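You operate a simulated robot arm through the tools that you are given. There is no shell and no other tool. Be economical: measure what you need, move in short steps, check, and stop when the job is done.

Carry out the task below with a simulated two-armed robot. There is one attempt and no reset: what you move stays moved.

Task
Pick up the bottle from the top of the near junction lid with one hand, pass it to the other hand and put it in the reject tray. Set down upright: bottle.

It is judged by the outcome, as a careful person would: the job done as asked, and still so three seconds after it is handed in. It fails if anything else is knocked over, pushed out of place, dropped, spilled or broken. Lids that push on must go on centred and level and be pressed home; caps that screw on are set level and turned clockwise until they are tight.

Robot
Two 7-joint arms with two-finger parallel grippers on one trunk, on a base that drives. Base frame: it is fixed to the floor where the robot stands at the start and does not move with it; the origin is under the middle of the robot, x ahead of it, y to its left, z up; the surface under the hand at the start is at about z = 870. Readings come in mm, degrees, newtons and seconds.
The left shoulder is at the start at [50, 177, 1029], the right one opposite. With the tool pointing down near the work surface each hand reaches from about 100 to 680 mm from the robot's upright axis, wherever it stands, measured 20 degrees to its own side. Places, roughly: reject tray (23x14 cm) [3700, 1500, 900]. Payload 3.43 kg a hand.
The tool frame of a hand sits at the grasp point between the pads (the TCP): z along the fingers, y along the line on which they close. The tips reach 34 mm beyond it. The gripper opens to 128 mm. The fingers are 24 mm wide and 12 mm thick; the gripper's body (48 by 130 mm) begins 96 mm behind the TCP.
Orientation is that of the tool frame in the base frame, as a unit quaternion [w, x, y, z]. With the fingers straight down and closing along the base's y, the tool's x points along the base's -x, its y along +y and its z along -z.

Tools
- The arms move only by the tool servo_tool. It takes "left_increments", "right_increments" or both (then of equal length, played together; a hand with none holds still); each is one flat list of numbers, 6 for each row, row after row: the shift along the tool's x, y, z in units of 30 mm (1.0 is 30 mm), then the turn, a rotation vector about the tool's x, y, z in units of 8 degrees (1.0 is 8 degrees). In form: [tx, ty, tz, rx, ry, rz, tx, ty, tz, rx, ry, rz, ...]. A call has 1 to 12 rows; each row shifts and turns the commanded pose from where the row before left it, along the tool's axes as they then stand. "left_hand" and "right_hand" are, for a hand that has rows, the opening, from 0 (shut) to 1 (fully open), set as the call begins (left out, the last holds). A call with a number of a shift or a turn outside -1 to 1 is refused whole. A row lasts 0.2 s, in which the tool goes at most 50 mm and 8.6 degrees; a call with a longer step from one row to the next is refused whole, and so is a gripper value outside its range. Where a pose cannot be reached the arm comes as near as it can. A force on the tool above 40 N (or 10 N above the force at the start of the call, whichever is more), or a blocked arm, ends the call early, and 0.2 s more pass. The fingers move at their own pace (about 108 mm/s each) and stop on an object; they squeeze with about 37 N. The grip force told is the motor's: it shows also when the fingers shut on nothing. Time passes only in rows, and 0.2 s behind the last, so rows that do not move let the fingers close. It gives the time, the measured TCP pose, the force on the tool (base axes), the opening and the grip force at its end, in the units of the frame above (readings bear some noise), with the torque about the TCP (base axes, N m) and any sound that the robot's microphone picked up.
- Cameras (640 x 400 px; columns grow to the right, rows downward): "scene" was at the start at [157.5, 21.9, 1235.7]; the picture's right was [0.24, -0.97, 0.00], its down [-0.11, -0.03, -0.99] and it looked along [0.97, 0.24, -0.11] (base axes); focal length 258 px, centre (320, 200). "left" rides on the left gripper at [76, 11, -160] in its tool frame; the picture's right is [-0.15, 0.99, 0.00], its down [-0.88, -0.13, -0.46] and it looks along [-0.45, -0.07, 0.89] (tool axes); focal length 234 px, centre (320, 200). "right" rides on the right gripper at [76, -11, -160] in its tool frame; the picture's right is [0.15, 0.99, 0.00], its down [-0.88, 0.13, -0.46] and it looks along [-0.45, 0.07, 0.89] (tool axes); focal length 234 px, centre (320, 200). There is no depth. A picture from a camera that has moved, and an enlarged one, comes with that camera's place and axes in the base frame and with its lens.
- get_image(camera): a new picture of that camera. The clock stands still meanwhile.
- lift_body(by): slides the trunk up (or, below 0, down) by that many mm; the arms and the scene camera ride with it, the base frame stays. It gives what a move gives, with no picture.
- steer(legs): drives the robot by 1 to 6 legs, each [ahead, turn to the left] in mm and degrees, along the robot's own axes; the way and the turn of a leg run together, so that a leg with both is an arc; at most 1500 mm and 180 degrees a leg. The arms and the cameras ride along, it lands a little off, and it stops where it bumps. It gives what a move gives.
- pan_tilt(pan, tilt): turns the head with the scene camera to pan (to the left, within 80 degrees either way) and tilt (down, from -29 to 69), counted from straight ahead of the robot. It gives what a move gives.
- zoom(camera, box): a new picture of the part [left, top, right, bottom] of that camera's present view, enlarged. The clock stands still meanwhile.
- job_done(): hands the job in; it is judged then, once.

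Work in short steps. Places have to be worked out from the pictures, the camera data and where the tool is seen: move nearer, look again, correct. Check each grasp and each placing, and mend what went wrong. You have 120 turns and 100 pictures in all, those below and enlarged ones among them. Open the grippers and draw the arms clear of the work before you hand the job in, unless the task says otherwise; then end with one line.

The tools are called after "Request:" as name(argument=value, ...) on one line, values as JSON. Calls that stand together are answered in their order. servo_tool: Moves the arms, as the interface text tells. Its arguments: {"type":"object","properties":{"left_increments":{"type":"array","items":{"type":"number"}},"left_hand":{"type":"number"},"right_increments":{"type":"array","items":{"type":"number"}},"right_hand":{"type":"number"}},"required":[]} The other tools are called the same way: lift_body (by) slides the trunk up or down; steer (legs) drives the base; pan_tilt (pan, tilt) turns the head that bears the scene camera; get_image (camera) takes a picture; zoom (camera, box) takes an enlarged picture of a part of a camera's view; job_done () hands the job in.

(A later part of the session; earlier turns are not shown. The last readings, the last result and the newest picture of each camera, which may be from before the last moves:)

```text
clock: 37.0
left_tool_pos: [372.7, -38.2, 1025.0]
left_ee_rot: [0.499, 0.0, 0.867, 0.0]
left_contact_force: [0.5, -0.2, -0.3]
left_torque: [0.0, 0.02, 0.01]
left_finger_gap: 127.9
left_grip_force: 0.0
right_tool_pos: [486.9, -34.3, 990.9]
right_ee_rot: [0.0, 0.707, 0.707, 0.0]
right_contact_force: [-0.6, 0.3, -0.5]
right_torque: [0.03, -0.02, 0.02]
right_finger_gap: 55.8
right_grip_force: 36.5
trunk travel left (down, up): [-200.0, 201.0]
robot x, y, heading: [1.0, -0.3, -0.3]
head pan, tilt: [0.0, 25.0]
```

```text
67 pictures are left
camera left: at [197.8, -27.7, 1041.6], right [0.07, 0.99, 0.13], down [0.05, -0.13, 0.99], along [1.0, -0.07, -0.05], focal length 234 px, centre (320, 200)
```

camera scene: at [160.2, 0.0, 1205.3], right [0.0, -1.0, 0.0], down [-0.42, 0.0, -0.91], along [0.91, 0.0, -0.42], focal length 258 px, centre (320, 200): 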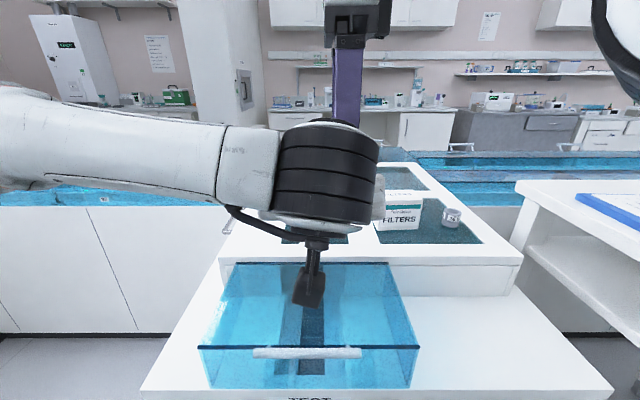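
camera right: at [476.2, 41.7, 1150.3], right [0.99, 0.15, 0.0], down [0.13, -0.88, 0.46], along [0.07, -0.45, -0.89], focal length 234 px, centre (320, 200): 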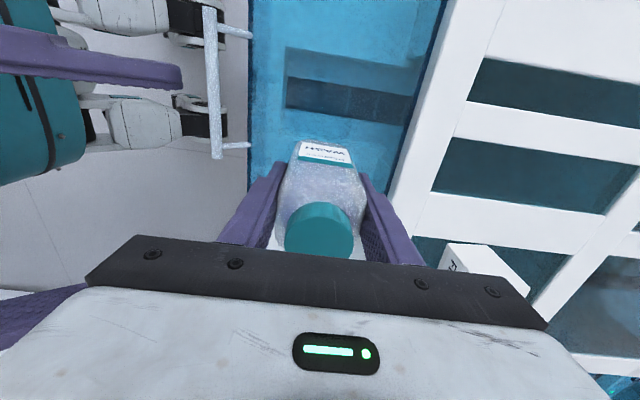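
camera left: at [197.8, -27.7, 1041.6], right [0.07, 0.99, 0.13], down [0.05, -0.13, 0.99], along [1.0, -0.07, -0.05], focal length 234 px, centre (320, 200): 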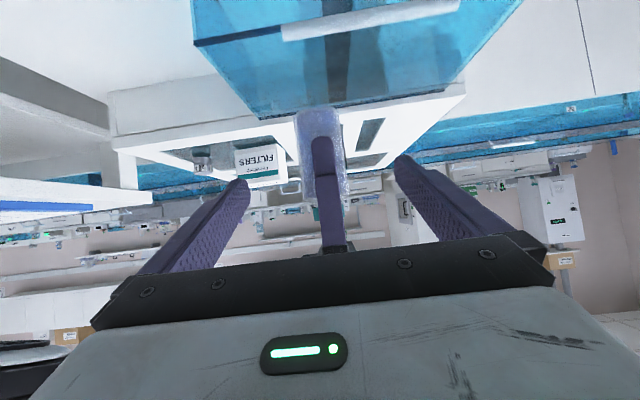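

The bottle is now in the right hand. I move the right hand up and right, then bring the left back to its side with tool down.

Request:
servo_tool(right_increments=[0, 0, -0.6, 0, 0, 0, -0.9, 0, -0.5, 0, 0, 0, -0.9, -0.4, -0.5, 0, 0, 0, -0.9, -0.4, 0, 0, 0, 0, -0.9, -0.4, 0, 0, 0, 0, -0.9, -0.4, 0, 0, 0, 0, -0.9, -0.4, 0, 0, 0, 0])

Request:
servo_tool(left_increments=[0, 1, 0, 0, 0, 0, 0, 1, 0, 0, 0, 0, 0, 1, 0, 0, 1, 0, 0, 1, 0, 0, 1, 0, 0, 1, 0, 0, 1, 0, 0, 1, 0, 0, 1, 0, 0, 0.8, 0, 0, 1, 0, 0, 0, 0, 0, 1, 0, 0, 0, 0, 0, 1, 0, 0, 0, 0, 0, 0.5, 0], left_hand=0.5)

Request:
pan_tilt(pan=-35, tilt=35)

Request:
get_image(camera="scene")

```text
clock: 38.5
left_tool_pos: [373.1, -38.6, 1026.8]
left_ee_rot: [0.5, 0.0, 0.866, 0.0]
left_contact_force: [0.4, 0.4, 0.7]
left_torque: [-0.02, 0.02, 0.01]
left_finger_gap: 127.8
left_grip_force: 0.0
right_tool_pos: [427.3, -195.5, 1042.9]
right_ee_rot: [0.0, 0.706, 0.708, 0.0]
right_contact_force: [-0.3, 0.6, -1.0]
right_torque: [0.02, 0.0, 0.04]
right_finger_gap: 55.7
right_grip_force: 37.4
trunk travel left (down, up): [-200.0, 201.0]
robot x, y, heading: [-1.4, -0.1, -0.3]
head pan, tilt: [0.0, 25.0]
```

```text
clock: 40.8
left_tool_pos: [372.0, 166.4, 1027.1]
left_ee_rot: [-0.001, 0.0, 1.0, 0.0]
left_contact_force: [-0.2, -0.5, 0.1]
left_torque: [-0.02, 0.03, 0.02]
left_finger_gap: 64.0
left_grip_force: 0.0
right_tool_pos: [427.9, -195.2, 1043.5]
right_ee_rot: [0.0, 0.707, 0.707, 0.0]
right_contact_force: [-0.2, -0.9, -2.3]
right_torque: [0.01, 0.0, 0.0]
right_finger_gap: 55.8
right_grip_force: 37.1
trunk travel left (down, up): [-200.0, 201.0]
robot x, y, heading: [-3.5, -4.3, -0.1]
head pan, tilt: [0.0, 25.0]
```

```text
clock: 41.8
left_tool_pos: [374.1, 164.9, 1026.7]
left_ee_rot: [0.0, 0.0, 1.0, 0.0]
left_contact_force: [0.1, -0.6, 0.2]
left_torque: [0.01, 0.02, -0.02]
left_finger_gap: 64.1
left_grip_force: 0.1
right_tool_pos: [428.0, -195.2, 1043.2]
right_ee_rot: [0.0, 0.706, 0.708, 0.0]
right_contact_force: [-0.4, 0.5, -2.9]
right_torque: [0.04, 0.02, 0.04]
right_finger_gap: 55.8
right_grip_force: 37.4
trunk travel left (down, up): [-200.0, 201.0]
robot x, y, heading: [0.6, 4.5, -0.1]
head pan, tilt: [-35.0, 35.0]
```

```text
66 pictures are left
camera scene: at [140.2, -50.5, 1189.6], right [-0.57, -0.82, 0.0], down [-0.47, 0.33, -0.82], along [0.67, -0.47, -0.57], focal length 258 px, centre (320, 200)
```

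scene: 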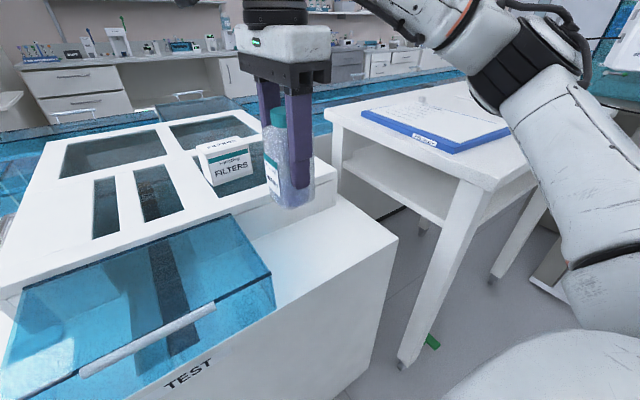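

Bottle hangs upright. I tuck the right hand in, back off 350 mm, and look left and right for a way around the conveyor.

Request:
servo_tool(right_increments=[0, -0.8, -0.3, 0, 0, 0, 0, -0.8, -0.3, 0, 0, 0, 0, -0.8, -0.3, 0, 0, 0])

Request:
steer(legs=[[-350, 0]])

Request:
pan_tilt(pan=75, tilt=10)

Request:
get_image(camera="scene")

Request:
pan_tilt(pan=25, tilt=10)

Request:
get_image(camera="scene")

Request:
pan_tilt(pan=-40, tilt=10)

Request:
get_image(camera="scene")

```text
clock: 42.6
left_tool_pos: [372.9, 166.9, 1026.7]
left_ee_rot: [-0.001, 0.0, 1.0, 0.0]
left_contact_force: [-0.5, 0.5, 0.3]
left_torque: [-0.05, 0.01, 0.0]
left_finger_gap: 63.7
left_grip_force: 0.0
right_tool_pos: [353.7, -194.3, 1070.4]
right_ee_rot: [0.0, 0.707, 0.707, 0.0]
right_contact_force: [-0.2, -0.3, -3.1]
right_torque: [0.01, 0.03, 0.0]
right_finger_gap: 55.7
right_grip_force: 37.3
trunk travel left (down, up): [-200.0, 201.0]
robot x, y, heading: [1.2, 2.6, -0.2]
head pan, tilt: [-35.0, 35.0]
```

```text
clock: 44.8
left_tool_pos: [20.9, 169.6, 1026.8]
left_ee_rot: [0.0, -0.004, 1.0, 0.0]
left_contact_force: [0.1, -0.3, -0.4]
left_torque: [0.0, -0.01, -0.04]
left_finger_gap: 64.0
left_grip_force: 0.1
right_tool_pos: [4.8, -192.0, 1070.1]
right_ee_rot: [0.0, 0.705, 0.709, 0.0]
right_contact_force: [-0.1, -0.6, -3.0]
right_torque: [0.03, -0.03, 0.01]
right_finger_gap: 55.7
right_grip_force: 37.3
trunk travel left (down, up): [-200.0, 201.0]
robot x, y, heading: [-350.1, -1.8, 0.4]
head pan, tilt: [-35.0, 35.0]
```

```text
clock: 46.7
left_tool_pos: [21.3, 166.8, 1026.0]
left_ee_rot: [0.0, -0.004, 1.0, 0.0]
left_contact_force: [-0.9, -0.3, 0.5]
left_torque: [0.0, 0.01, 0.01]
left_finger_gap: 63.9
left_grip_force: 0.1
right_tool_pos: [5.6, -192.1, 1069.6]
right_ee_rot: [0.0, 0.705, 0.71, 0.0]
right_contact_force: [0.2, -0.4, -2.1]
right_torque: [0.01, -0.01, 0.01]
right_finger_gap: 55.8
right_grip_force: 36.8
trunk travel left (down, up): [-200.0, 201.0]
robot x, y, heading: [-353.8, 1.1, 0.4]
head pan, tilt: [75.0, 10.0]
```

```text
65 pictures are left
camera scene: at [-258.4, 89.2, 1229.7], right [0.97, -0.25, 0.0], down [-0.04, -0.17, -0.98], along [0.25, 0.95, -0.17], focal length 258 px, centre (320, 200)
```

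scene: 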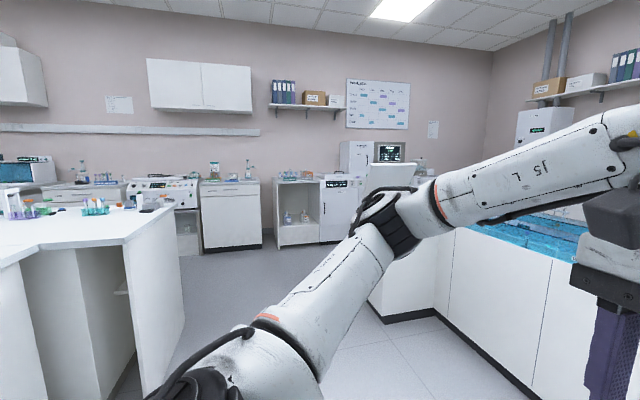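

```text
clock: 47.9
left_tool_pos: [22.3, 168.0, 1026.3]
left_ee_rot: [0.0, -0.003, 1.0, 0.0]
left_contact_force: [-0.1, -0.4, 0.4]
left_torque: [-0.02, 0.01, 0.02]
left_finger_gap: 63.9
left_grip_force: 0.1
right_tool_pos: [5.0, -192.6, 1069.8]
right_ee_rot: [0.0, 0.705, 0.709, 0.0]
right_contact_force: [0.9, 0.0, -3.3]
right_torque: [-0.01, 0.0, 0.0]
right_finger_gap: 55.5
right_grip_force: 37.3
trunk travel left (down, up): [-200.0, 201.0]
robot x, y, heading: [-350.9, -0.9, 0.3]
head pan, tilt: [25.0, 10.0]
```

```text
64 pictures are left
camera scene: at [-197.9, 39.1, 1229.7], right [0.43, -0.9, 0.0], down [-0.16, -0.07, -0.98], along [0.89, 0.42, -0.17], focal length 258 px, centre (320, 200)
```

scene: 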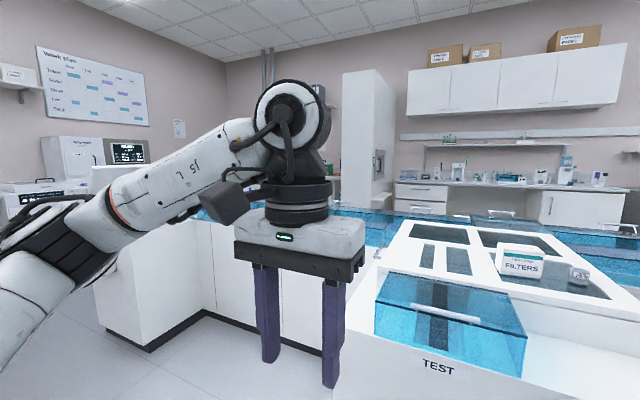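

```text
clock: 49.2
left_tool_pos: [20.4, 166.9, 1026.4]
left_ee_rot: [0.0, -0.004, 1.0, 0.0]
left_contact_force: [1.2, 0.1, 0.7]
left_torque: [0.0, -0.01, 0.0]
left_finger_gap: 64.1
left_grip_force: 0.0
right_tool_pos: [4.4, -191.4, 1069.7]
right_ee_rot: [0.001, 0.705, 0.709, 0.0]
right_contact_force: [1.3, -0.3, -2.7]
right_torque: [0.01, 0.0, -0.02]
right_finger_gap: 55.5
right_grip_force: 37.6
trunk travel left (down, up): [-200.0, 201.0]
robot x, y, heading: [-350.6, 2.1, 0.7]
head pan, tilt: [-40.0, 10.0]
```

```text
63 pictures are left
camera scene: at [-210.2, -60.0, 1229.7], right [-0.64, -0.77, 0.0], down [-0.13, 0.11, -0.98], along [0.76, -0.63, -0.17], focal length 258 px, centre (320, 200)
```

scene: 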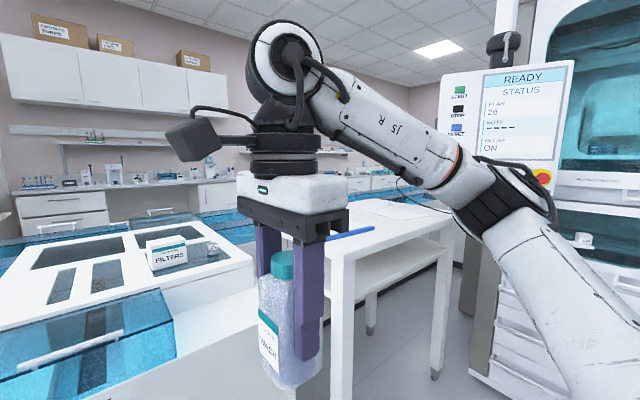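

There's an aisle to the left: between an island (x<−750) and the conveyor's end cabinet (x>650, y≤2650), with the wall bench at y≈3500. I turn left and drive up this aisle in gentle arcs.

Request:
steer(legs=[[0, 90], [700, -20], [700, 20]])

Request:
pan_tilt(pan=-35, tilt=20)

Request:
get_image(camera="scene")

Request:
pan_tilt(pan=0, tilt=20)

Request:
get_image(camera="scene")

```text
clock: 60.2
left_tool_pos: [-302.4, 1716.1, 1027.6]
left_ee_rot: [0.001, 0.713, -0.701, 0.0]
left_contact_force: [-0.1, -1.0, 0.4]
left_torque: [0.01, 0.0, 0.02]
left_finger_gap: 63.7
left_grip_force: 0.1
right_tool_pos: [57.6, 1702.8, 1070.6]
right_ee_rot: [0.0, -0.009, 1.0, 0.0]
right_contact_force: [0.0, 0.2, 0.0]
right_torque: [0.01, 0.02, 0.0]
right_finger_gap: 0.1
right_grip_force: 32.6
trunk travel left (down, up): [-200.0, 201.0]
robot x, y, heading: [-133.4, 1347.9, 91.1]
head pan, tilt: [-40.0, 10.0]
```

```text
clock: 60.9
left_tool_pos: [-302.5, 1716.0, 1026.2]
left_ee_rot: [0.0, 0.713, -0.701, -0.001]
left_contact_force: [0.1, -0.1, 0.2]
left_torque: [0.0, -0.02, -0.01]
left_finger_gap: 64.1
left_grip_force: 0.0
right_tool_pos: [58.6, 1703.0, 1070.7]
right_ee_rot: [0.0, -0.009, 1.0, 0.0]
right_contact_force: [-0.6, -0.4, 0.4]
right_torque: [0.03, 0.02, 0.01]
right_finger_gap: 0.0
right_grip_force: 32.8
trunk travel left (down, up): [-200.0, 201.0]
robot x, y, heading: [-125.4, 1344.4, 91.0]
head pan, tilt: [-35.0, 20.0]
```

```text
62 pictures are left
camera scene: at [-80.7, 1493.1, 1213.5], right [0.83, -0.56, 0.0], down [-0.19, -0.28, -0.94], along [0.53, 0.78, -0.34], focal length 258 px, centre (320, 200)
```

scene: 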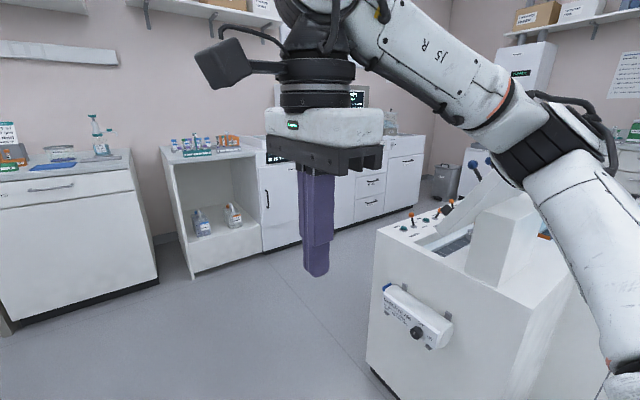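

```text
clock: 61.9
left_tool_pos: [-302.5, 1714.9, 1026.2]
left_ee_rot: [-0.001, 0.713, -0.701, 0.0]
left_contact_force: [0.4, -0.7, -0.1]
left_torque: [-0.02, 0.01, -0.03]
left_finger_gap: 64.0
left_grip_force: 0.1
right_tool_pos: [57.5, 1702.5, 1069.3]
right_ee_rot: [0.0, -0.008, 1.0, 0.0]
right_contact_force: [-0.2, 0.0, -0.1]
right_torque: [0.01, 0.0, 0.02]
right_finger_gap: 0.2
right_grip_force: 32.3
trunk travel left (down, up): [-200.0, 201.0]
robot x, y, heading: [-129.5, 1348.0, 91.2]
head pan, tilt: [0.0, 20.0]
```

```text
61 pictures are left
camera scene: at [-134.3, 1509.0, 1213.5], right [1.0, 0.02, 0.0], down [0.01, -0.34, -0.94], along [-0.02, 0.94, -0.34], focal length 258 px, centre (320, 200)
```

scene: 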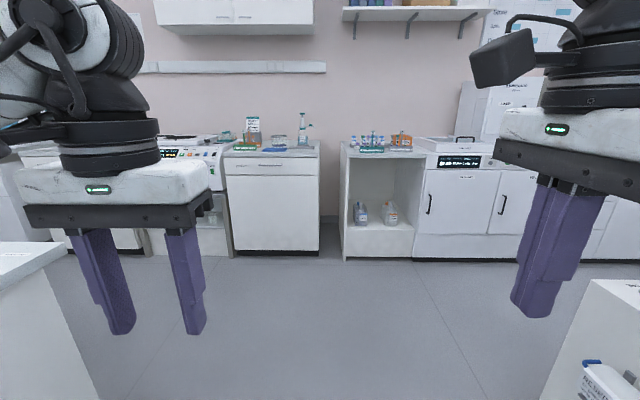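

The right gripper is empty: the bottle was lost during the drive. I must find it; I look at the floor around and behind.

Request:
pan_tilt(pan=-20, tilt=65)

Request:
get_image(camera="scene")

Request:
get_image(camera="right")

Request:
get_image(camera="left")

Request:
pan_tilt(pan=-80, tilt=40)

Request:
get_image(camera="scene")

```text
clock: 63.1
left_tool_pos: [-302.1, 1715.9, 1027.1]
left_ee_rot: [0.001, 0.713, -0.701, 0.0]
left_contact_force: [-0.6, 0.3, -0.1]
left_torque: [0.01, 0.01, -0.01]
left_finger_gap: 63.9
left_grip_force: 0.0
right_tool_pos: [56.9, 1702.9, 1069.5]
right_ee_rot: [0.0, -0.008, 1.0, 0.0]
right_contact_force: [-0.2, -0.2, -0.6]
right_torque: [0.04, -0.03, 0.01]
right_finger_gap: 0.2
right_grip_force: 33.2
trunk travel left (down, up): [-200.0, 201.0]
robot x, y, heading: [-130.4, 1344.7, 90.9]
head pan, tilt: [-20.0, 65.0]
```

```text
60 pictures are left
camera scene: at [-113.0, 1473.3, 1149.8], right [0.95, -0.33, 0.0], down [-0.29, -0.86, -0.42], along [0.14, 0.4, -0.91], focal length 258 px, centre (320, 200)
```

scene: 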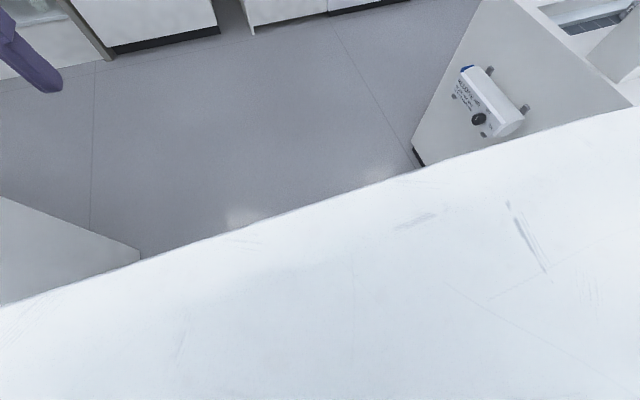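

```text
59 pictures are left
camera right: at [-17.6, 1690.2, 1228.7], right [-0.16, 0.99, 0.0], down [0.88, 0.15, 0.46], along [0.45, 0.07, -0.89], focal length 234 px, centre (320, 200)
```

right: 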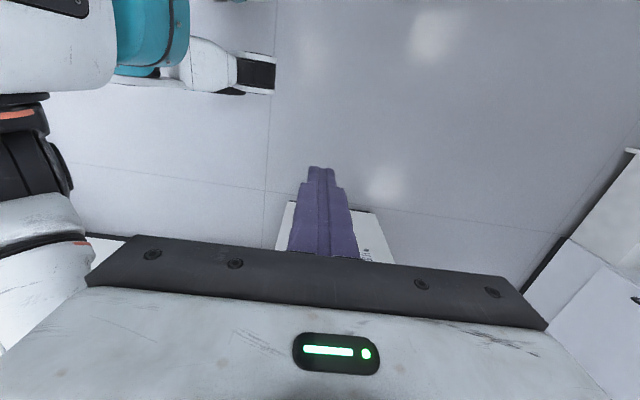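

```text
58 pictures are left
camera left: at [-311.8, 1638.8, 1187.2], right [-0.99, 0.13, 0.0], down [0.11, 0.88, 0.46], along [0.06, 0.45, -0.89], focal length 234 px, centre (320, 200)
```

left: 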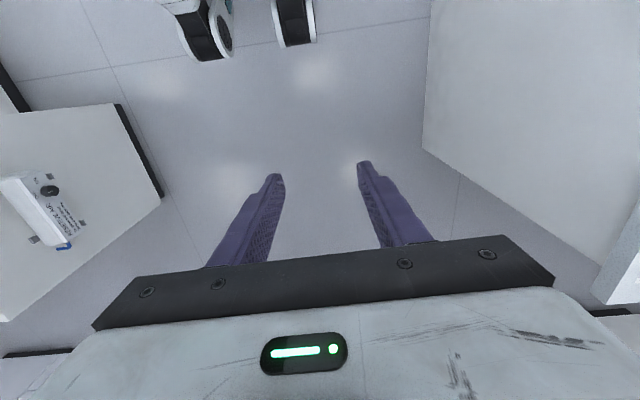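

```text
clock: 64.4
left_tool_pos: [-303.2, 1715.9, 1025.7]
left_ee_rot: [0.001, 0.713, -0.701, 0.0]
left_contact_force: [-0.7, 0.3, 0.1]
left_torque: [0.03, -0.01, -0.04]
left_finger_gap: 64.1
left_grip_force: 0.0
right_tool_pos: [56.8, 1702.1, 1069.7]
right_ee_rot: [0.001, -0.009, 1.0, 0.0]
right_contact_force: [0.0, -0.2, 0.9]
right_torque: [0.01, 0.02, 0.0]
right_finger_gap: 0.2
right_grip_force: 32.7
trunk travel left (down, up): [-200.0, 201.0]
robot x, y, heading: [-127.7, 1345.9, 90.9]
head pan, tilt: [-80.0, 40.0]
```

```text
57 pictures are left
camera scene: at [-49.3, 1432.2, 1182.0], right [0.19, -0.98, 0.0], down [-0.63, -0.12, -0.77], along [0.75, 0.15, -0.64], focal length 258 px, centre (320, 200)
```

scene: 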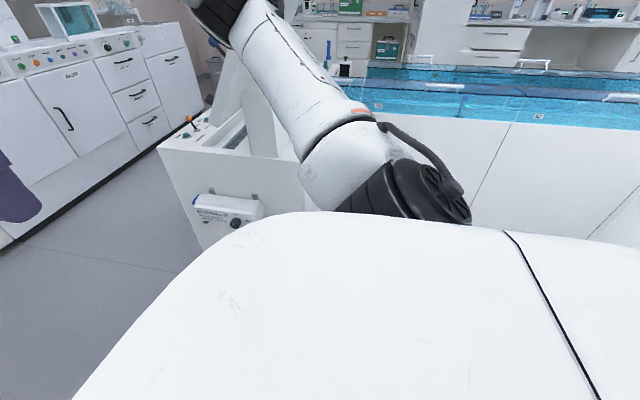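

It isn't near here, so it must lie back toward the start. I turn around in place and look.

Request:
steer(legs=[[0, -170]])

Request:
pan_tilt(pan=0, tilt=25)

Request:
get_image(camera="scene")

```text
clock: 71.8
left_tool_pos: [94.8, 1005.7, 1025.8]
left_ee_rot: [0.0, 0.648, 0.762, -0.001]
left_contact_force: [-0.8, 0.5, -0.2]
left_torque: [0.04, -0.02, 0.03]
left_finger_gap: 64.1
left_grip_force: 0.0
right_tool_pos: [-265.2, 965.3, 1069.4]
right_ee_rot: [0.0, 0.997, 0.08, 0.001]
right_contact_force: [0.2, -0.1, 0.2]
right_torque: [-0.02, -0.01, 0.0]
right_finger_gap: 0.2
right_grip_force: 32.9
trunk travel left (down, up): [-200.0, 201.0]
robot x, y, heading: [-129.0, 1345.2, -80.8]
head pan, tilt: [-80.0, 40.0]
```

```text
clock: 73.3
left_tool_pos: [94.0, 1004.3, 1026.5]
left_ee_rot: [0.0, 0.648, 0.762, 0.001]
left_contact_force: [0.4, 0.1, 0.4]
left_torque: [-0.02, -0.04, 0.0]
left_finger_gap: 63.9
left_grip_force: 0.2
right_tool_pos: [-264.3, 965.6, 1069.8]
right_ee_rot: [0.0, 0.997, 0.08, 0.0]
right_contact_force: [-0.2, -0.2, 1.0]
right_torque: [-0.02, -0.01, -0.01]
right_finger_gap: 0.0
right_grip_force: 33.3
trunk travel left (down, up): [-200.0, 201.0]
robot x, y, heading: [-133.8, 1345.2, -80.8]
head pan, tilt: [0.0, 25.0]
```

```text
56 pictures are left
camera scene: at [-105.7, 1185.9, 1205.4], right [-0.99, -0.16, 0.0], down [-0.07, 0.42, -0.91], along [0.14, -0.89, -0.42], focal length 258 px, centre (320, 200)
```

scene: 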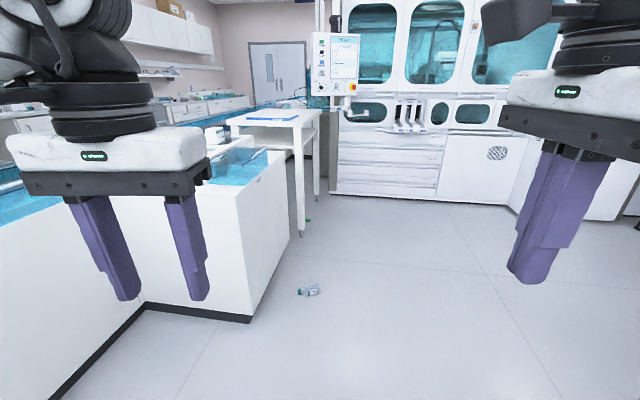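

The bottle lies on the floor near (150, 15). Zooming in to check its state.

Request:
zoom(camera="scene", box=[268, 262, 348, 312])

```text
8.00 times, centred on (308, 287) of scene
camera zoom: at [-105.7, 1185.9, 1205.4], right [-0.99, -0.16, 0.0], down [-0.07, 0.42, -0.91], along [0.14, -0.89, -0.42], focal length 2064 px, centre (416, -496)
```

zoom: 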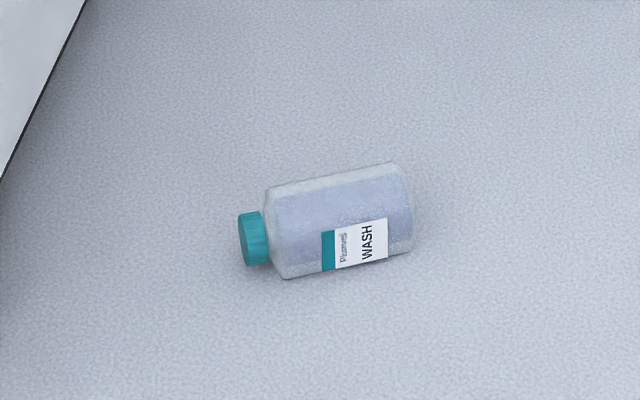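

The bottle is intact, on its side at about (140, 8), cap pointing 23° left of +x. I'll drive round it to stand with the cap pointing away from me, straight ahead of the left hand, to pick it up tool-down, then hand it over again.

Request:
steer(legs=[[0, -29], [900, 0], [0, 38.5], [820, 0], [0, 94.5]])

Request:
pan_tilt(pan=20, tilt=60)

Request:
get_image(camera="scene")

Request:
get_image(camera="left")

```text
clock: 89.1
left_tool_pos: [124.4, 68.4, 1026.2]
left_ee_rot: [0.0, -0.228, 0.974, -0.001]
left_contact_force: [0.0, 0.4, -0.1]
left_torque: [0.0, 0.01, 0.0]
left_finger_gap: 63.9
left_grip_force: 0.0
right_tool_pos: [266.6, -262.8, 1070.4]
right_ee_rot: [-0.001, 0.528, 0.849, 0.002]
right_contact_force: [0.0, -0.2, 0.3]
right_torque: [-0.03, -0.04, -0.02]
right_finger_gap: 0.0
right_grip_force: 33.2
trunk travel left (down, up): [-200.0, 201.0]
robot x, y, heading: [-133.7, -241.6, 26.4]
head pan, tilt: [0.0, 25.0]
```

```text
clock: 90.2
left_tool_pos: [123.6, 67.6, 1026.8]
left_ee_rot: [0.0, -0.227, 0.974, -0.001]
left_contact_force: [-0.4, -0.4, -0.5]
left_torque: [-0.01, 0.01, 0.0]
left_finger_gap: 64.0
left_grip_force: 0.1
right_tool_pos: [266.5, -262.9, 1069.5]
right_ee_rot: [-0.001, 0.528, 0.849, 0.002]
right_contact_force: [0.3, -0.9, -0.8]
right_torque: [-0.02, -0.02, -0.01]
right_finger_gap: 0.0
right_grip_force: 32.8
trunk travel left (down, up): [-200.0, 201.0]
robot x, y, heading: [-134.9, -242.5, 26.4]
head pan, tilt: [20.0, 60.0]
```

```text
54 pictures are left
camera scene: at [-29.5, -167.2, 1155.4], right [0.72, -0.69, 0.0], down [-0.6, -0.63, -0.5], along [0.35, 0.36, -0.87], focal length 258 px, centre (320, 200)
```

scene: 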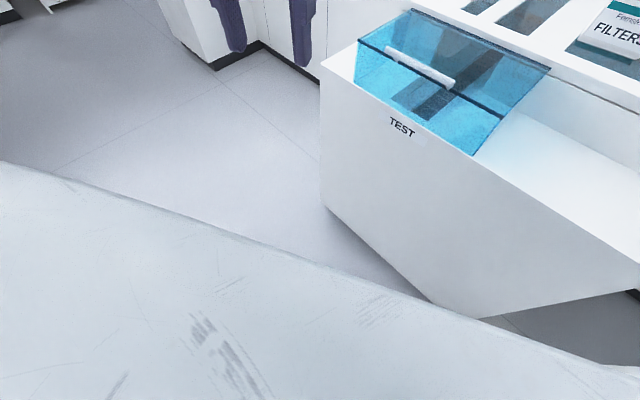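

```text
53 pictures are left
camera left: at [51.8, 43.6, 1187.1], right [-0.31, 0.95, 0.0], down [0.85, 0.27, 0.46], along [0.43, 0.14, -0.89], focal length 234 px, centre (320, 200)
```

left: 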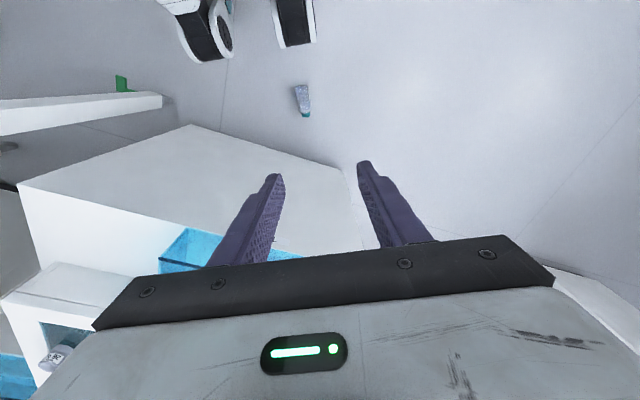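

The bottle lies ~345 mm ahead and 90 mm left of the robot axis, cap away. I go 50 mm nearer and lower the trunk fully so the left hand can reach the floor; arms hang clear of the block.

Request:
steer(legs=[[50, 0]])

Request:
lift_body(by=-198)

Request:
get_image(camera="left")

```text
clock: 91.1
left_tool_pos: [155.7, 81.9, 1027.6]
left_ee_rot: [0.0, -0.228, 0.974, 0.001]
left_contact_force: [0.2, 0.3, 0.6]
left_torque: [0.01, -0.03, 0.0]
left_finger_gap: 64.1
left_grip_force: 0.2
right_tool_pos: [298.5, -247.1, 1069.4]
right_ee_rot: [0.0, 0.528, 0.85, 0.001]
right_contact_force: [0.7, 0.1, -1.0]
right_torque: [0.02, 0.0, 0.02]
right_finger_gap: 0.0
right_grip_force: 32.9
trunk travel left (down, up): [-200.0, 201.0]
robot x, y, heading: [-104.3, -228.5, 26.4]
head pan, tilt: [20.0, 60.0]
stopped in leg 1: the robot was blocked; the commanded pose is now the measured one
```

```text
clock: 93.2
left_tool_pos: [155.2, 83.3, 828.3]
left_ee_rot: [0.0, -0.227, 0.974, 0.0]
left_contact_force: [0.2, -0.3, 0.9]
left_torque: [0.0, -0.01, 0.01]
left_finger_gap: 64.0
left_grip_force: 0.1
right_tool_pos: [298.6, -247.9, 872.1]
right_ee_rot: [0.0, 0.528, 0.849, 0.001]
right_contact_force: [-0.9, 0.6, 0.6]
right_torque: [0.0, 0.03, 0.03]
right_finger_gap: 0.1
right_grip_force: 32.8
trunk travel left (down, up): [-2.0, 399.0]
robot x, y, heading: [-104.0, -230.2, 26.1]
head pan, tilt: [20.0, 60.0]
```

```text
52 pictures are left
camera left: at [83.6, 59.5, 989.2], right [-0.31, 0.95, 0.0], down [0.85, 0.27, 0.46], along [0.43, 0.14, -0.89], focal length 234 px, centre (320, 200)
```

left: 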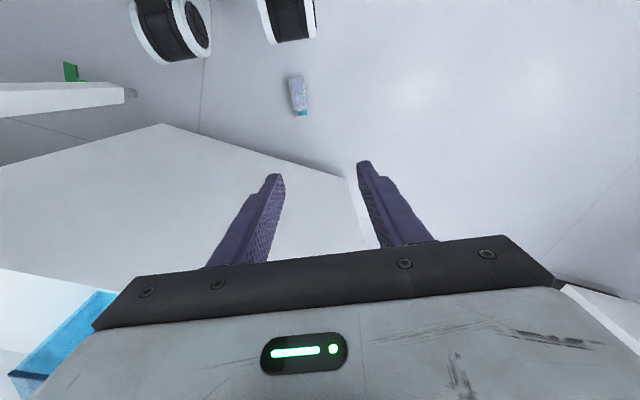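

The drive stopped early (blocked), but the bottle is now about 325 mm ahead, 88 mm left, within floor reach. I lower the open left hand toward it, step one.

Request:
servo_tool(left_increments=[0, -0.22, 1, 0, 0, 0, 0, -0.22, 1, 0, 0, 0, 0, -0.22, 1, 0, 0, -0.25, 0, -0.22, 1, 0, 0, -0.25, 0, -0.22, 1, 0, 0, -0.25, 0, -0.22, 1, 0, 0, 0, 0, -0.22, 1, 0, 0, 0, 0, -0.22, 1, 0, 0, 0, 0, -0.22, 1, 0, 0, 0, 0, -0.22, 1, 0, 0, 0, 0, -0.22, 1, 0, 0, 0, 0, -0.22, 1, 0, 0, 0], left_hand=1)

Request:
get_image(camera="left")

```text
clock: 95.8
left_tool_pos: [195.0, 16.3, 470.8]
left_ee_rot: [0.0, -0.278, 0.96, -0.001]
left_contact_force: [0.2, -1.0, 0.0]
left_torque: [-0.02, -0.01, -0.02]
left_finger_gap: 127.9
left_grip_force: 0.0
right_tool_pos: [298.5, -247.5, 871.7]
right_ee_rot: [-0.001, 0.528, 0.849, 0.001]
right_contact_force: [-0.2, 0.0, 0.2]
right_torque: [0.0, 0.01, 0.01]
right_finger_gap: 0.0
right_grip_force: 33.2
trunk travel left (down, up): [-2.0, 399.0]
robot x, y, heading: [-107.0, -234.9, 26.2]
head pan, tilt: [20.0, 60.0]
```

```text
51 pictures are left
camera left: at [125.5, -16.1, 631.2], right [-0.4, 0.91, 0.0], down [0.81, 0.36, 0.46], along [0.42, 0.18, -0.89], focal length 234 px, centre (320, 200)
```

left: 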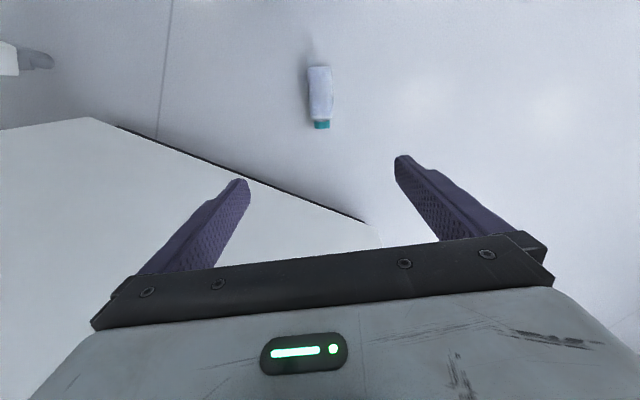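

Good: bottle centre (150, −9), axis 28°. I descend to z≈110 above it.

Request:
servo_tool(left_increments=[0.155, 0.01, 1, 0, 0, 0.25, 0.155, 0.01, 1, 0, 0, 0.25, 0.155, 0.01, 1, 0, 0, 0, 0.155, 0.01, 1, 0, 0, 0, 0.155, 0.01, 1, 0, 0, 0, 0.155, 0.01, 1, 0, 0, 0, 0.155, 0.01, 1, 0, 0, 0, 0.155, 0.01, 1, 0, 0, 0, 0.155, 0.01, 1, 0, 0, 0, 0.155, 0.01, 1, 0, 0, 0, 0.155, 0.01, 1, 0, 0, 0, 0.155, 0.01, 1, 0, 0, 0])

Request:
get_image(camera="left")

```text
clock: 97.7
left_tool_pos: [163.0, -0.5, 241.3]
left_ee_rot: [-0.002, -0.239, 0.971, -0.002]
left_contact_force: [-7.0, 5.3, 21.6]
left_torque: [-1.73, 0.54, -0.73]
left_finger_gap: 128.2
left_grip_force: 0.0
right_tool_pos: [298.4, -247.1, 872.1]
right_ee_rot: [0.0, 0.527, 0.85, 0.001]
right_contact_force: [0.1, 0.8, 0.3]
right_torque: [-0.05, 0.0, -0.07]
right_finger_gap: 0.0
right_grip_force: 33.2
trunk travel left (down, up): [-2.0, 399.0]
robot x, y, heading: [-103.3, -231.1, 26.4]
head pan, tilt: [20.0, 60.0]
stopped in row 9 (left hand): the force on the tool passed its limit at 106 N (the readings are from after the stop); the commanded pose is now the measured one
```

```text
50 pictures are left
camera left: at [92.1, -26.0, 401.9], right [-0.33, 0.94, 0.0], down [0.84, 0.3, 0.45], along [0.42, 0.15, -0.89], focal length 234 px, centre (320, 200)
```

left: 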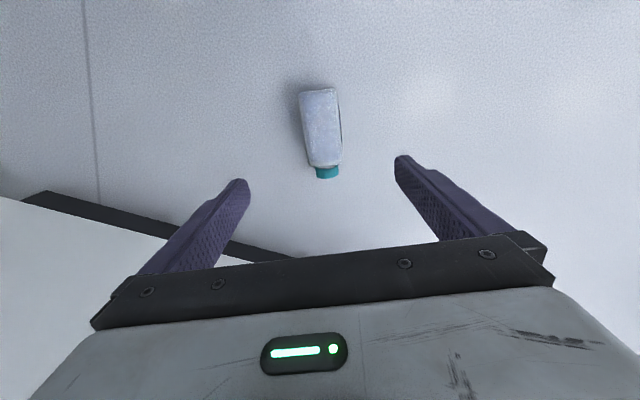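

The wrench points to the gripper's camera resting on the robot's own base — the bottle is too close. I raise the hand, then reposition so the bottle is ~365 mm ahead, in line with the left shoulder and about 45° to it, which keeps the camera off the base.

Request:
servo_tool(left_increments=[0, 0, -1, 0, 0, 0, 0, 0, -1, 0, 0, 0, 0, 0, -1, 0, 0, 0, 0, 0, -1, 0, 0, 0, 0, 0, -1, 0, 0, 0, 0, 0, -1, 0, 0, 0, 0, 0, -1, 0, 0, 0, 0, 0, -1, 0, 0, 0, 0, 0, -1, 0, 0, 0, 0, 0, -1, 0, 0, 0])

Request:
steer(legs=[[-250, 0], [0, 83], [337, 0], [0, -125.6]])

Request:
pan_tilt(pan=10, tilt=40)

Request:
get_image(camera="scene")

```text
clock: 99.8
left_tool_pos: [163.4, -0.3, 540.0]
left_ee_rot: [-0.004, -0.241, 0.97, -0.001]
left_contact_force: [0.7, -0.6, 0.5]
left_torque: [0.0, -0.01, 0.01]
left_finger_gap: 128.0
left_grip_force: 0.0
right_tool_pos: [299.1, -246.2, 871.5]
right_ee_rot: [0.0, 0.528, 0.849, 0.0]
right_contact_force: [-0.1, -0.5, -0.2]
right_torque: [-0.05, 0.03, -0.04]
right_finger_gap: 0.0
right_grip_force: 33.1
trunk travel left (down, up): [-2.0, 399.0]
robot x, y, heading: [-102.5, -229.9, 26.4]
head pan, tilt: [20.0, 60.0]
```

```text
clock: 112.3
left_tool_pos: [-92.6, -52.3, 539.4]
left_ee_rot: [-0.003, 0.142, 0.99, 0.0]
left_contact_force: [1.4, -0.4, 0.3]
left_torque: [0.01, -0.02, -0.02]
left_finger_gap: 127.9
left_grip_force: 0.0
right_tool_pos: [-168.5, -323.8, 871.5]
right_ee_rot: [0.0, 0.809, 0.588, 0.0]
right_contact_force: [-0.6, -0.4, 0.7]
right_torque: [-0.01, 0.01, 0.03]
right_finger_gap: 0.0
right_grip_force: 32.9
trunk travel left (down, up): [-2.0, 399.0]
robot x, y, heading: [-446.6, -26.9, -17.9]
head pan, tilt: [20.0, 60.0]
```

```text
clock: 113.2
left_tool_pos: [-91.9, -51.1, 539.6]
left_ee_rot: [-0.003, 0.143, 0.99, 0.0]
left_contact_force: [-0.2, 0.6, 0.8]
left_torque: [0.0, 0.03, 0.04]
left_finger_gap: 128.0
left_grip_force: 0.0
right_tool_pos: [-167.3, -323.5, 872.0]
right_ee_rot: [-0.001, 0.809, 0.588, 0.001]
right_contact_force: [-0.5, -0.5, -0.1]
right_torque: [0.01, 0.01, 0.03]
right_finger_gap: 0.0
right_grip_force: 33.3
trunk travel left (down, up): [-2.0, 399.0]
robot x, y, heading: [-444.3, -30.6, -17.8]
head pan, tilt: [10.0, 40.0]
```

```text
49 pictures are left
camera scene: at [-296.2, -63.0, 984.0], right [-0.14, -0.99, 0.0], down [-0.64, 0.09, -0.77], along [0.76, -0.11, -0.64], focal length 258 px, centre (320, 200)
```

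scene: 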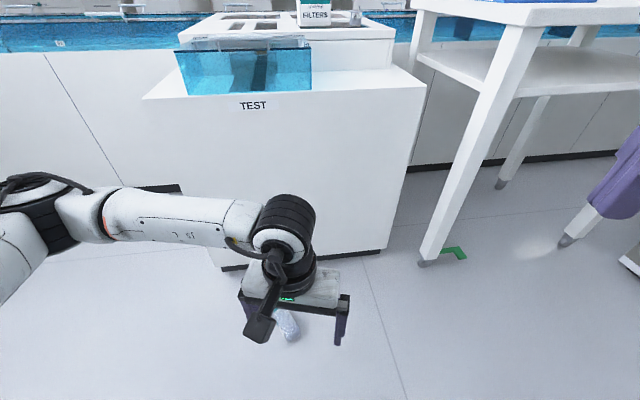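

Landed well; bottle is 559 ahead and 201 left of me. I drive 195 mm ahead and yaw the hand to match the bottle axis (28°).

Request:
steer(legs=[[192, 0]])

Request:
servo_tool(left_increments=[0, 1, 0, 0, 0, 0, 0, 1, 0, 0, 0, 0, 0, 0.5, 0, 0, 0, 0, 0, 0, 0, 0, 0, -0.93, 0, 0, 0, 0, 0, -0.93, 0, 0, 0, 0, 0, -0.93, 0, 0, 0, 0, 0, -0.93, 0, 0, 0, 0, 0, -0.93, 0, 0, 0, 0, 0, -0.93])

Request:
get_image(camera="left")

```text
clock: 114.7
left_tool_pos: [88.0, -111.6, 539.4]
left_ee_rot: [-0.002, 0.142, 0.99, 0.0]
left_contact_force: [0.5, -0.5, -0.3]
left_torque: [-0.02, -0.01, -0.01]
left_finger_gap: 128.0
left_grip_force: 0.0
right_tool_pos: [13.0, -381.4, 872.0]
right_ee_rot: [0.001, 0.809, 0.588, 0.0]
right_contact_force: [0.2, 0.0, -0.4]
right_torque: [0.0, -0.01, 0.05]
right_finger_gap: 0.0
right_grip_force: 33.6
trunk travel left (down, up): [-2.0, 399.0]
robot x, y, heading: [-264.6, -86.7, -18.2]
head pan, tilt: [10.0, 40.0]
```

```text
clock: 116.7
left_tool_pos: [111.2, -39.4, 539.0]
left_ee_rot: [-0.003, -0.246, 0.969, 0.001]
left_contact_force: [-0.2, -0.2, -0.2]
left_torque: [0.02, 0.02, 0.02]
left_finger_gap: 128.2
left_grip_force: 0.1
right_tool_pos: [11.7, -380.3, 872.6]
right_ee_rot: [0.0, 0.809, 0.588, 0.001]
right_contact_force: [0.5, 0.0, -1.0]
right_torque: [0.01, -0.02, -0.04]
right_finger_gap: 0.1
right_grip_force: 33.0
trunk travel left (down, up): [-2.0, 399.0]
robot x, y, heading: [-266.9, -89.2, -17.8]
head pan, tilt: [10.0, 40.0]
```

```text
48 pictures are left
camera left: at [40.0, -65.8, 700.6], right [-0.34, 0.94, 0.0], down [0.84, 0.3, 0.45], along [0.42, 0.16, -0.89], focal length 234 px, centre (320, 200)
```

left: 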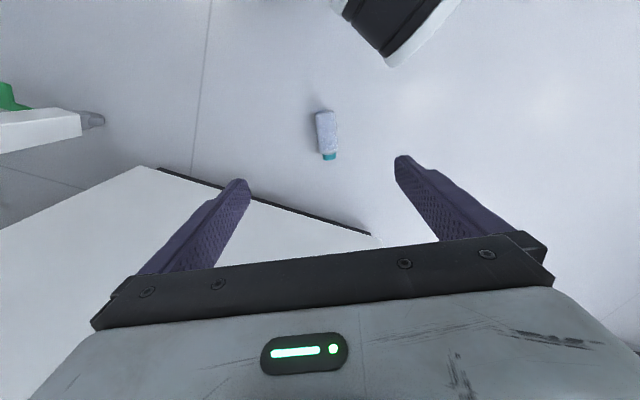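

Bottle centre (145, −6), hand yaw matches. I shift over it and descend to z≈180.

Request:
servo_tool(left_increments=[-0.5, 0.14, 0.5, 0, 0, 0, -0.5, 0.14, 0.8, 0, 0, 0, -0.5, 0.14, 0.8, 0, 0, 0, 0, 0, 1, 0, 0, 0, 0, 0, 1, 0, 0, 0, 0, 0, 1, 0, 0, 0, 0, 0, 1, 0, 0, 0, 0, 0, 1, 0, 0, 0, 0, 0, 1, 0, 0, 0, 0, 0, 1, 0, 0, 0, 0, 0, 1, 0, 0, 0, 0, 0, 1, 0, 0, 0])

Request:
get_image(camera="left")

```text
clock: 119.3
left_tool_pos: [141.7, -8.0, 203.2]
left_ee_rot: [-0.003, -0.244, 0.97, 0.001]
left_contact_force: [-0.1, -0.5, 0.7]
left_torque: [0.01, -0.01, -0.01]
left_finger_gap: 128.2
left_grip_force: 0.1
right_tool_pos: [11.5, -381.3, 872.0]
right_ee_rot: [-0.001, 0.809, 0.588, 0.0]
right_contact_force: [0.0, 0.0, -0.5]
right_torque: [0.01, -0.01, 0.01]
right_finger_gap: 0.0
right_grip_force: 32.4
trunk travel left (down, up): [-2.0, 399.0]
robot x, y, heading: [-263.1, -83.2, -17.8]
head pan, tilt: [10.0, 40.0]
```

```text
47 pictures are left
camera left: at [71.3, -35.7, 363.8], right [-0.34, 0.94, 0.0], down [0.84, 0.3, 0.45], along [0.42, 0.16, -0.89], focal length 234 px, centre (320, 200)
```

left: 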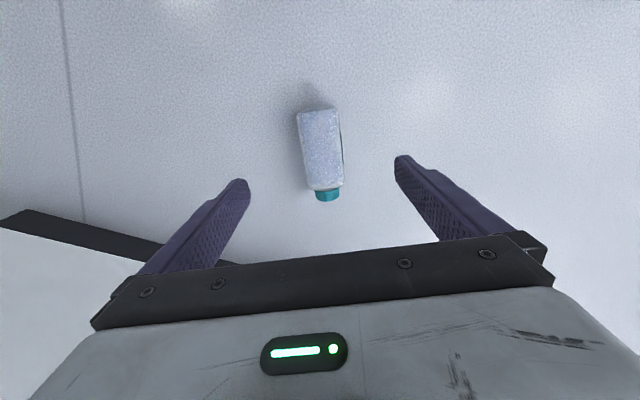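

Clear of the base and centred. Final descent to z≈46.

Request:
servo_tool(left_increments=[-0.2, 0.07, 0.87, 0, 0, 0, 0, 0, 0.87, 0, 0, 0, 0, 0, 0.87, 0, 0, 0, 0, 0, 0.87, 0, 0, 0, 0, 0, 0.87, 0, 0, 0, 0, 0, 0.87, 0, 0, 0])

Request:
get_image(camera="left")

```text
clock: 120.7
left_tool_pos: [140.7, -1.3, 69.9]
left_ee_rot: [-0.003, -0.244, 0.97, 0.001]
left_contact_force: [0.3, 0.0, 0.6]
left_torque: [0.01, -0.03, -0.02]
left_finger_gap: 128.3
left_grip_force: 0.1
left hand out of reach, approached as far as the arm can: row 6
right_tool_pos: [11.8, -381.7, 872.2]
right_ee_rot: [-0.001, 0.809, 0.587, 0.0]
right_contact_force: [-0.6, 0.7, 0.9]
right_torque: [0.01, 0.01, 0.02]
right_finger_gap: 0.2
right_grip_force: 33.4
trunk travel left (down, up): [-2.0, 399.0]
robot x, y, heading: [-262.1, -92.4, -18.0]
head pan, tilt: [10.0, 40.0]
```

```text
46 pictures are left
camera left: at [68.8, -28.8, 230.7], right [-0.34, 0.94, 0.0], down [0.84, 0.3, 0.45], along [0.42, 0.15, -0.89], focal length 234 px, centre (320, 200)
```

left: 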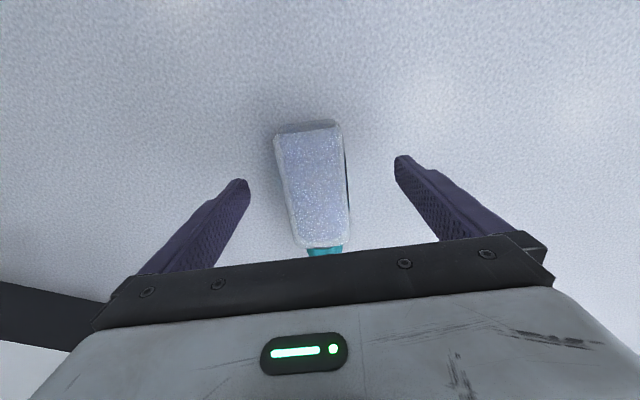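

The arm is at its limit with z=70. I lean the hand 8° to gain reach and go down to about z≈56, enough for the tips to take the flat sides around mid-height.

Request:
servo_tool(left_increments=[0, 0, 0, 0, -1, 0, -0.1, 0, 0.25, 0, 0, 0, -0.1, 0, 0.25, 0, 0, 0])

Request:
get_image(camera="left")

```text
clock: 121.7
left_tool_pos: [171.3, 49.8, 67.1]
left_ee_rot: [0.088, -0.256, 0.962, 0.039]
left_contact_force: [-0.8, -0.7, -0.6]
left_torque: [0.02, 0.04, 0.03]
left_finger_gap: 127.9
left_grip_force: 0.0
left hand out of reach, approached as far as the arm can: row 3
right_tool_pos: [9.6, -381.1, 872.3]
right_ee_rot: [0.001, 0.809, 0.588, 0.002]
right_contact_force: [-0.4, 0.5, -0.9]
right_torque: [-0.03, -0.02, 0.03]
right_finger_gap: 0.0
right_grip_force: 33.1
trunk travel left (down, up): [-2.0, 399.0]
robot x, y, heading: [-264.1, -88.1, -18.1]
head pan, tilt: [10.0, 40.0]
stopped in row 3 (left hand): the arm was blocked; the commanded pose is now the measured one
```

```text
45 pictures are left
camera left: at [77.7, 2.2, 210.8], right [-0.37, 0.93, 0.06], down [0.75, 0.26, 0.61], along [0.55, 0.27, -0.79], focal length 234 px, centre (320, 200)
```

left: 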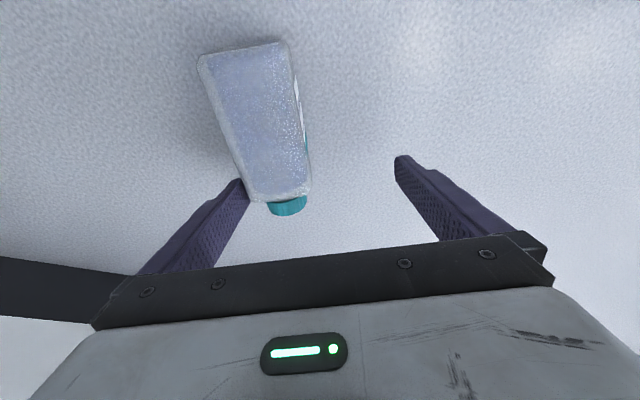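

The solution drifted sideways at the limit. I lift the hand, straighten it, and bring the robot 28 mm nearer for a better reach.

Request:
servo_tool(left_increments=[0, 0, -1, 0, 0, 0, 0, 0, -1, 0, 0, 0, 0, 0, -1, 0, 0.6, 0, 0, 0, -0.5, 0, 0.7, 0])

Request:
steer(legs=[[28, 0]])

Request:
get_image(camera="left")

```text
clock: 122.7
left_tool_pos: [150.3, 31.2, 167.3]
left_ee_rot: [-0.008, -0.256, 0.966, 0.014]
left_contact_force: [0.5, 0.6, 1.3]
left_torque: [-0.01, -0.01, 0.02]
left_finger_gap: 127.7
left_grip_force: 0.1
right_tool_pos: [11.7, -381.1, 872.9]
right_ee_rot: [0.001, 0.809, 0.588, 0.001]
right_contact_force: [0.7, 0.0, 1.2]
right_torque: [0.02, -0.02, -0.01]
right_finger_gap: 0.2
right_grip_force: 32.6
trunk travel left (down, up): [-2.0, 399.0]
robot x, y, heading: [-262.3, -88.3, -17.8]
head pan, tilt: [10.0, 40.0]
```

```text
clock: 123.5
left_tool_pos: [177.0, 23.6, 166.3]
left_ee_rot: [-0.007, -0.257, 0.966, 0.014]
left_contact_force: [0.8, -1.1, 0.1]
left_torque: [0.04, -0.03, 0.01]
left_finger_gap: 127.8
left_grip_force: 0.0
right_tool_pos: [38.9, -390.0, 872.0]
right_ee_rot: [0.0, 0.809, 0.588, 0.0]
right_contact_force: [0.3, -0.2, 0.5]
right_torque: [-0.03, -0.03, 0.0]
right_finger_gap: 0.0
right_grip_force: 33.5
trunk travel left (down, up): [-2.0, 399.0]
robot x, y, heading: [-237.5, -98.2, -18.1]
head pan, tilt: [10.0, 40.0]
```

```text
44 pictures are left
camera left: at [109.4, -9.5, 328.0], right [-0.36, 0.93, 0.03], down [0.84, 0.31, 0.45], along [0.41, 0.19, -0.89], focal length 234 px, centre (320, 200)
```

left: 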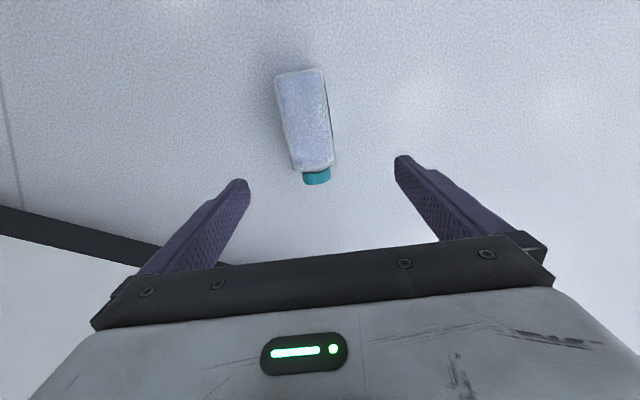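

Bottle unmoved at (147, −3). I recentre over it, level the hand and descend to about z≈56.

Request:
servo_tool(left_increments=[0.66, -0.14, 0.2, 0.22, 0, 0.15, 0.66, -0.14, 0.4, 0, 0, 0, 0, 0, 0.8, 0, 0, 0, 0, 0, 0.8, 0, 0, 0, 0, 0, 0.8, 0, 0, 0, 0, 0, 0.6, 0, 0, 0])

Request:
get_image(camera="left")

```text
clock: 124.9
left_tool_pos: [143.7, -4.5, 60.8]
left_ee_rot: [-0.003, -0.246, 0.969, -0.001]
left_contact_force: [0.2, -0.1, 0.0]
left_torque: [-0.01, 0.01, 0.01]
left_finger_gap: 127.7
left_grip_force: 0.0
right_tool_pos: [38.6, -390.1, 871.8]
right_ee_rot: [-0.001, 0.809, 0.587, 0.001]
right_contact_force: [0.5, 0.5, -0.3]
right_torque: [0.0, -0.01, -0.02]
right_finger_gap: 0.0
right_grip_force: 32.9
trunk travel left (down, up): [-2.0, 399.0]
robot x, y, heading: [-238.0, -94.7, -18.1]
head pan, tilt: [10.0, 40.0]
```

```text
43 pictures are left
camera left: at [73.6, -30.2, 221.1], right [-0.34, 0.94, 0.0], down [0.84, 0.31, 0.45], along [0.42, 0.15, -0.89], focal length 234 px, centre (320, 200)
```

left: 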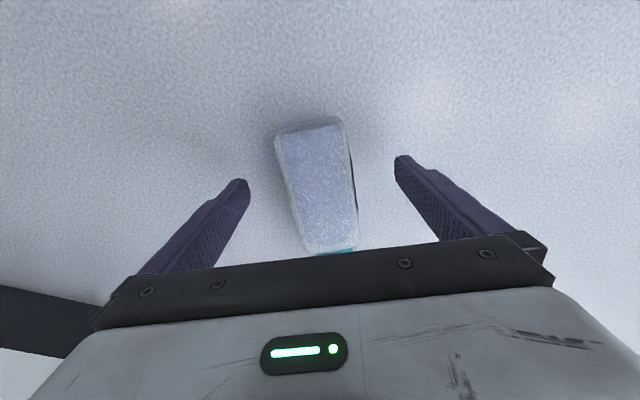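

Reached z=61 cleanly; the bottle is centred. A little lower (two small steps), then check.

Request:
servo_tool(left_increments=[0, 0, 0.15, 0, 0, 0, 0, 0, 0.15, 0, 0, 0])

```text
clock: 125.7
left_tool_pos: [169.6, 59.2, 55.2]
left_ee_rot: [0.021, -0.264, 0.964, 0.027]
left_contact_force: [-0.1, -0.1, 0.2]
left_torque: [0.0, -0.02, 0.0]
left_finger_gap: 127.8
left_grip_force: 0.1
left hand out of reach, approached as far as the arm can: row 2
right_tool_pos: [37.0, -389.3, 870.4]
right_ee_rot: [0.001, 0.809, 0.587, 0.002]
right_contact_force: [0.4, 0.4, 0.2]
right_torque: [0.01, 0.0, -0.01]
right_finger_gap: 0.0
right_grip_force: 32.9
trunk travel left (down, up): [-2.0, 399.0]
robot x, y, heading: [-239.6, -98.4, -17.8]
head pan, tilt: [10.0, 40.0]
stopped in row 2 (left hand): the arm was blocked; the commanded pose is now the measured one
```

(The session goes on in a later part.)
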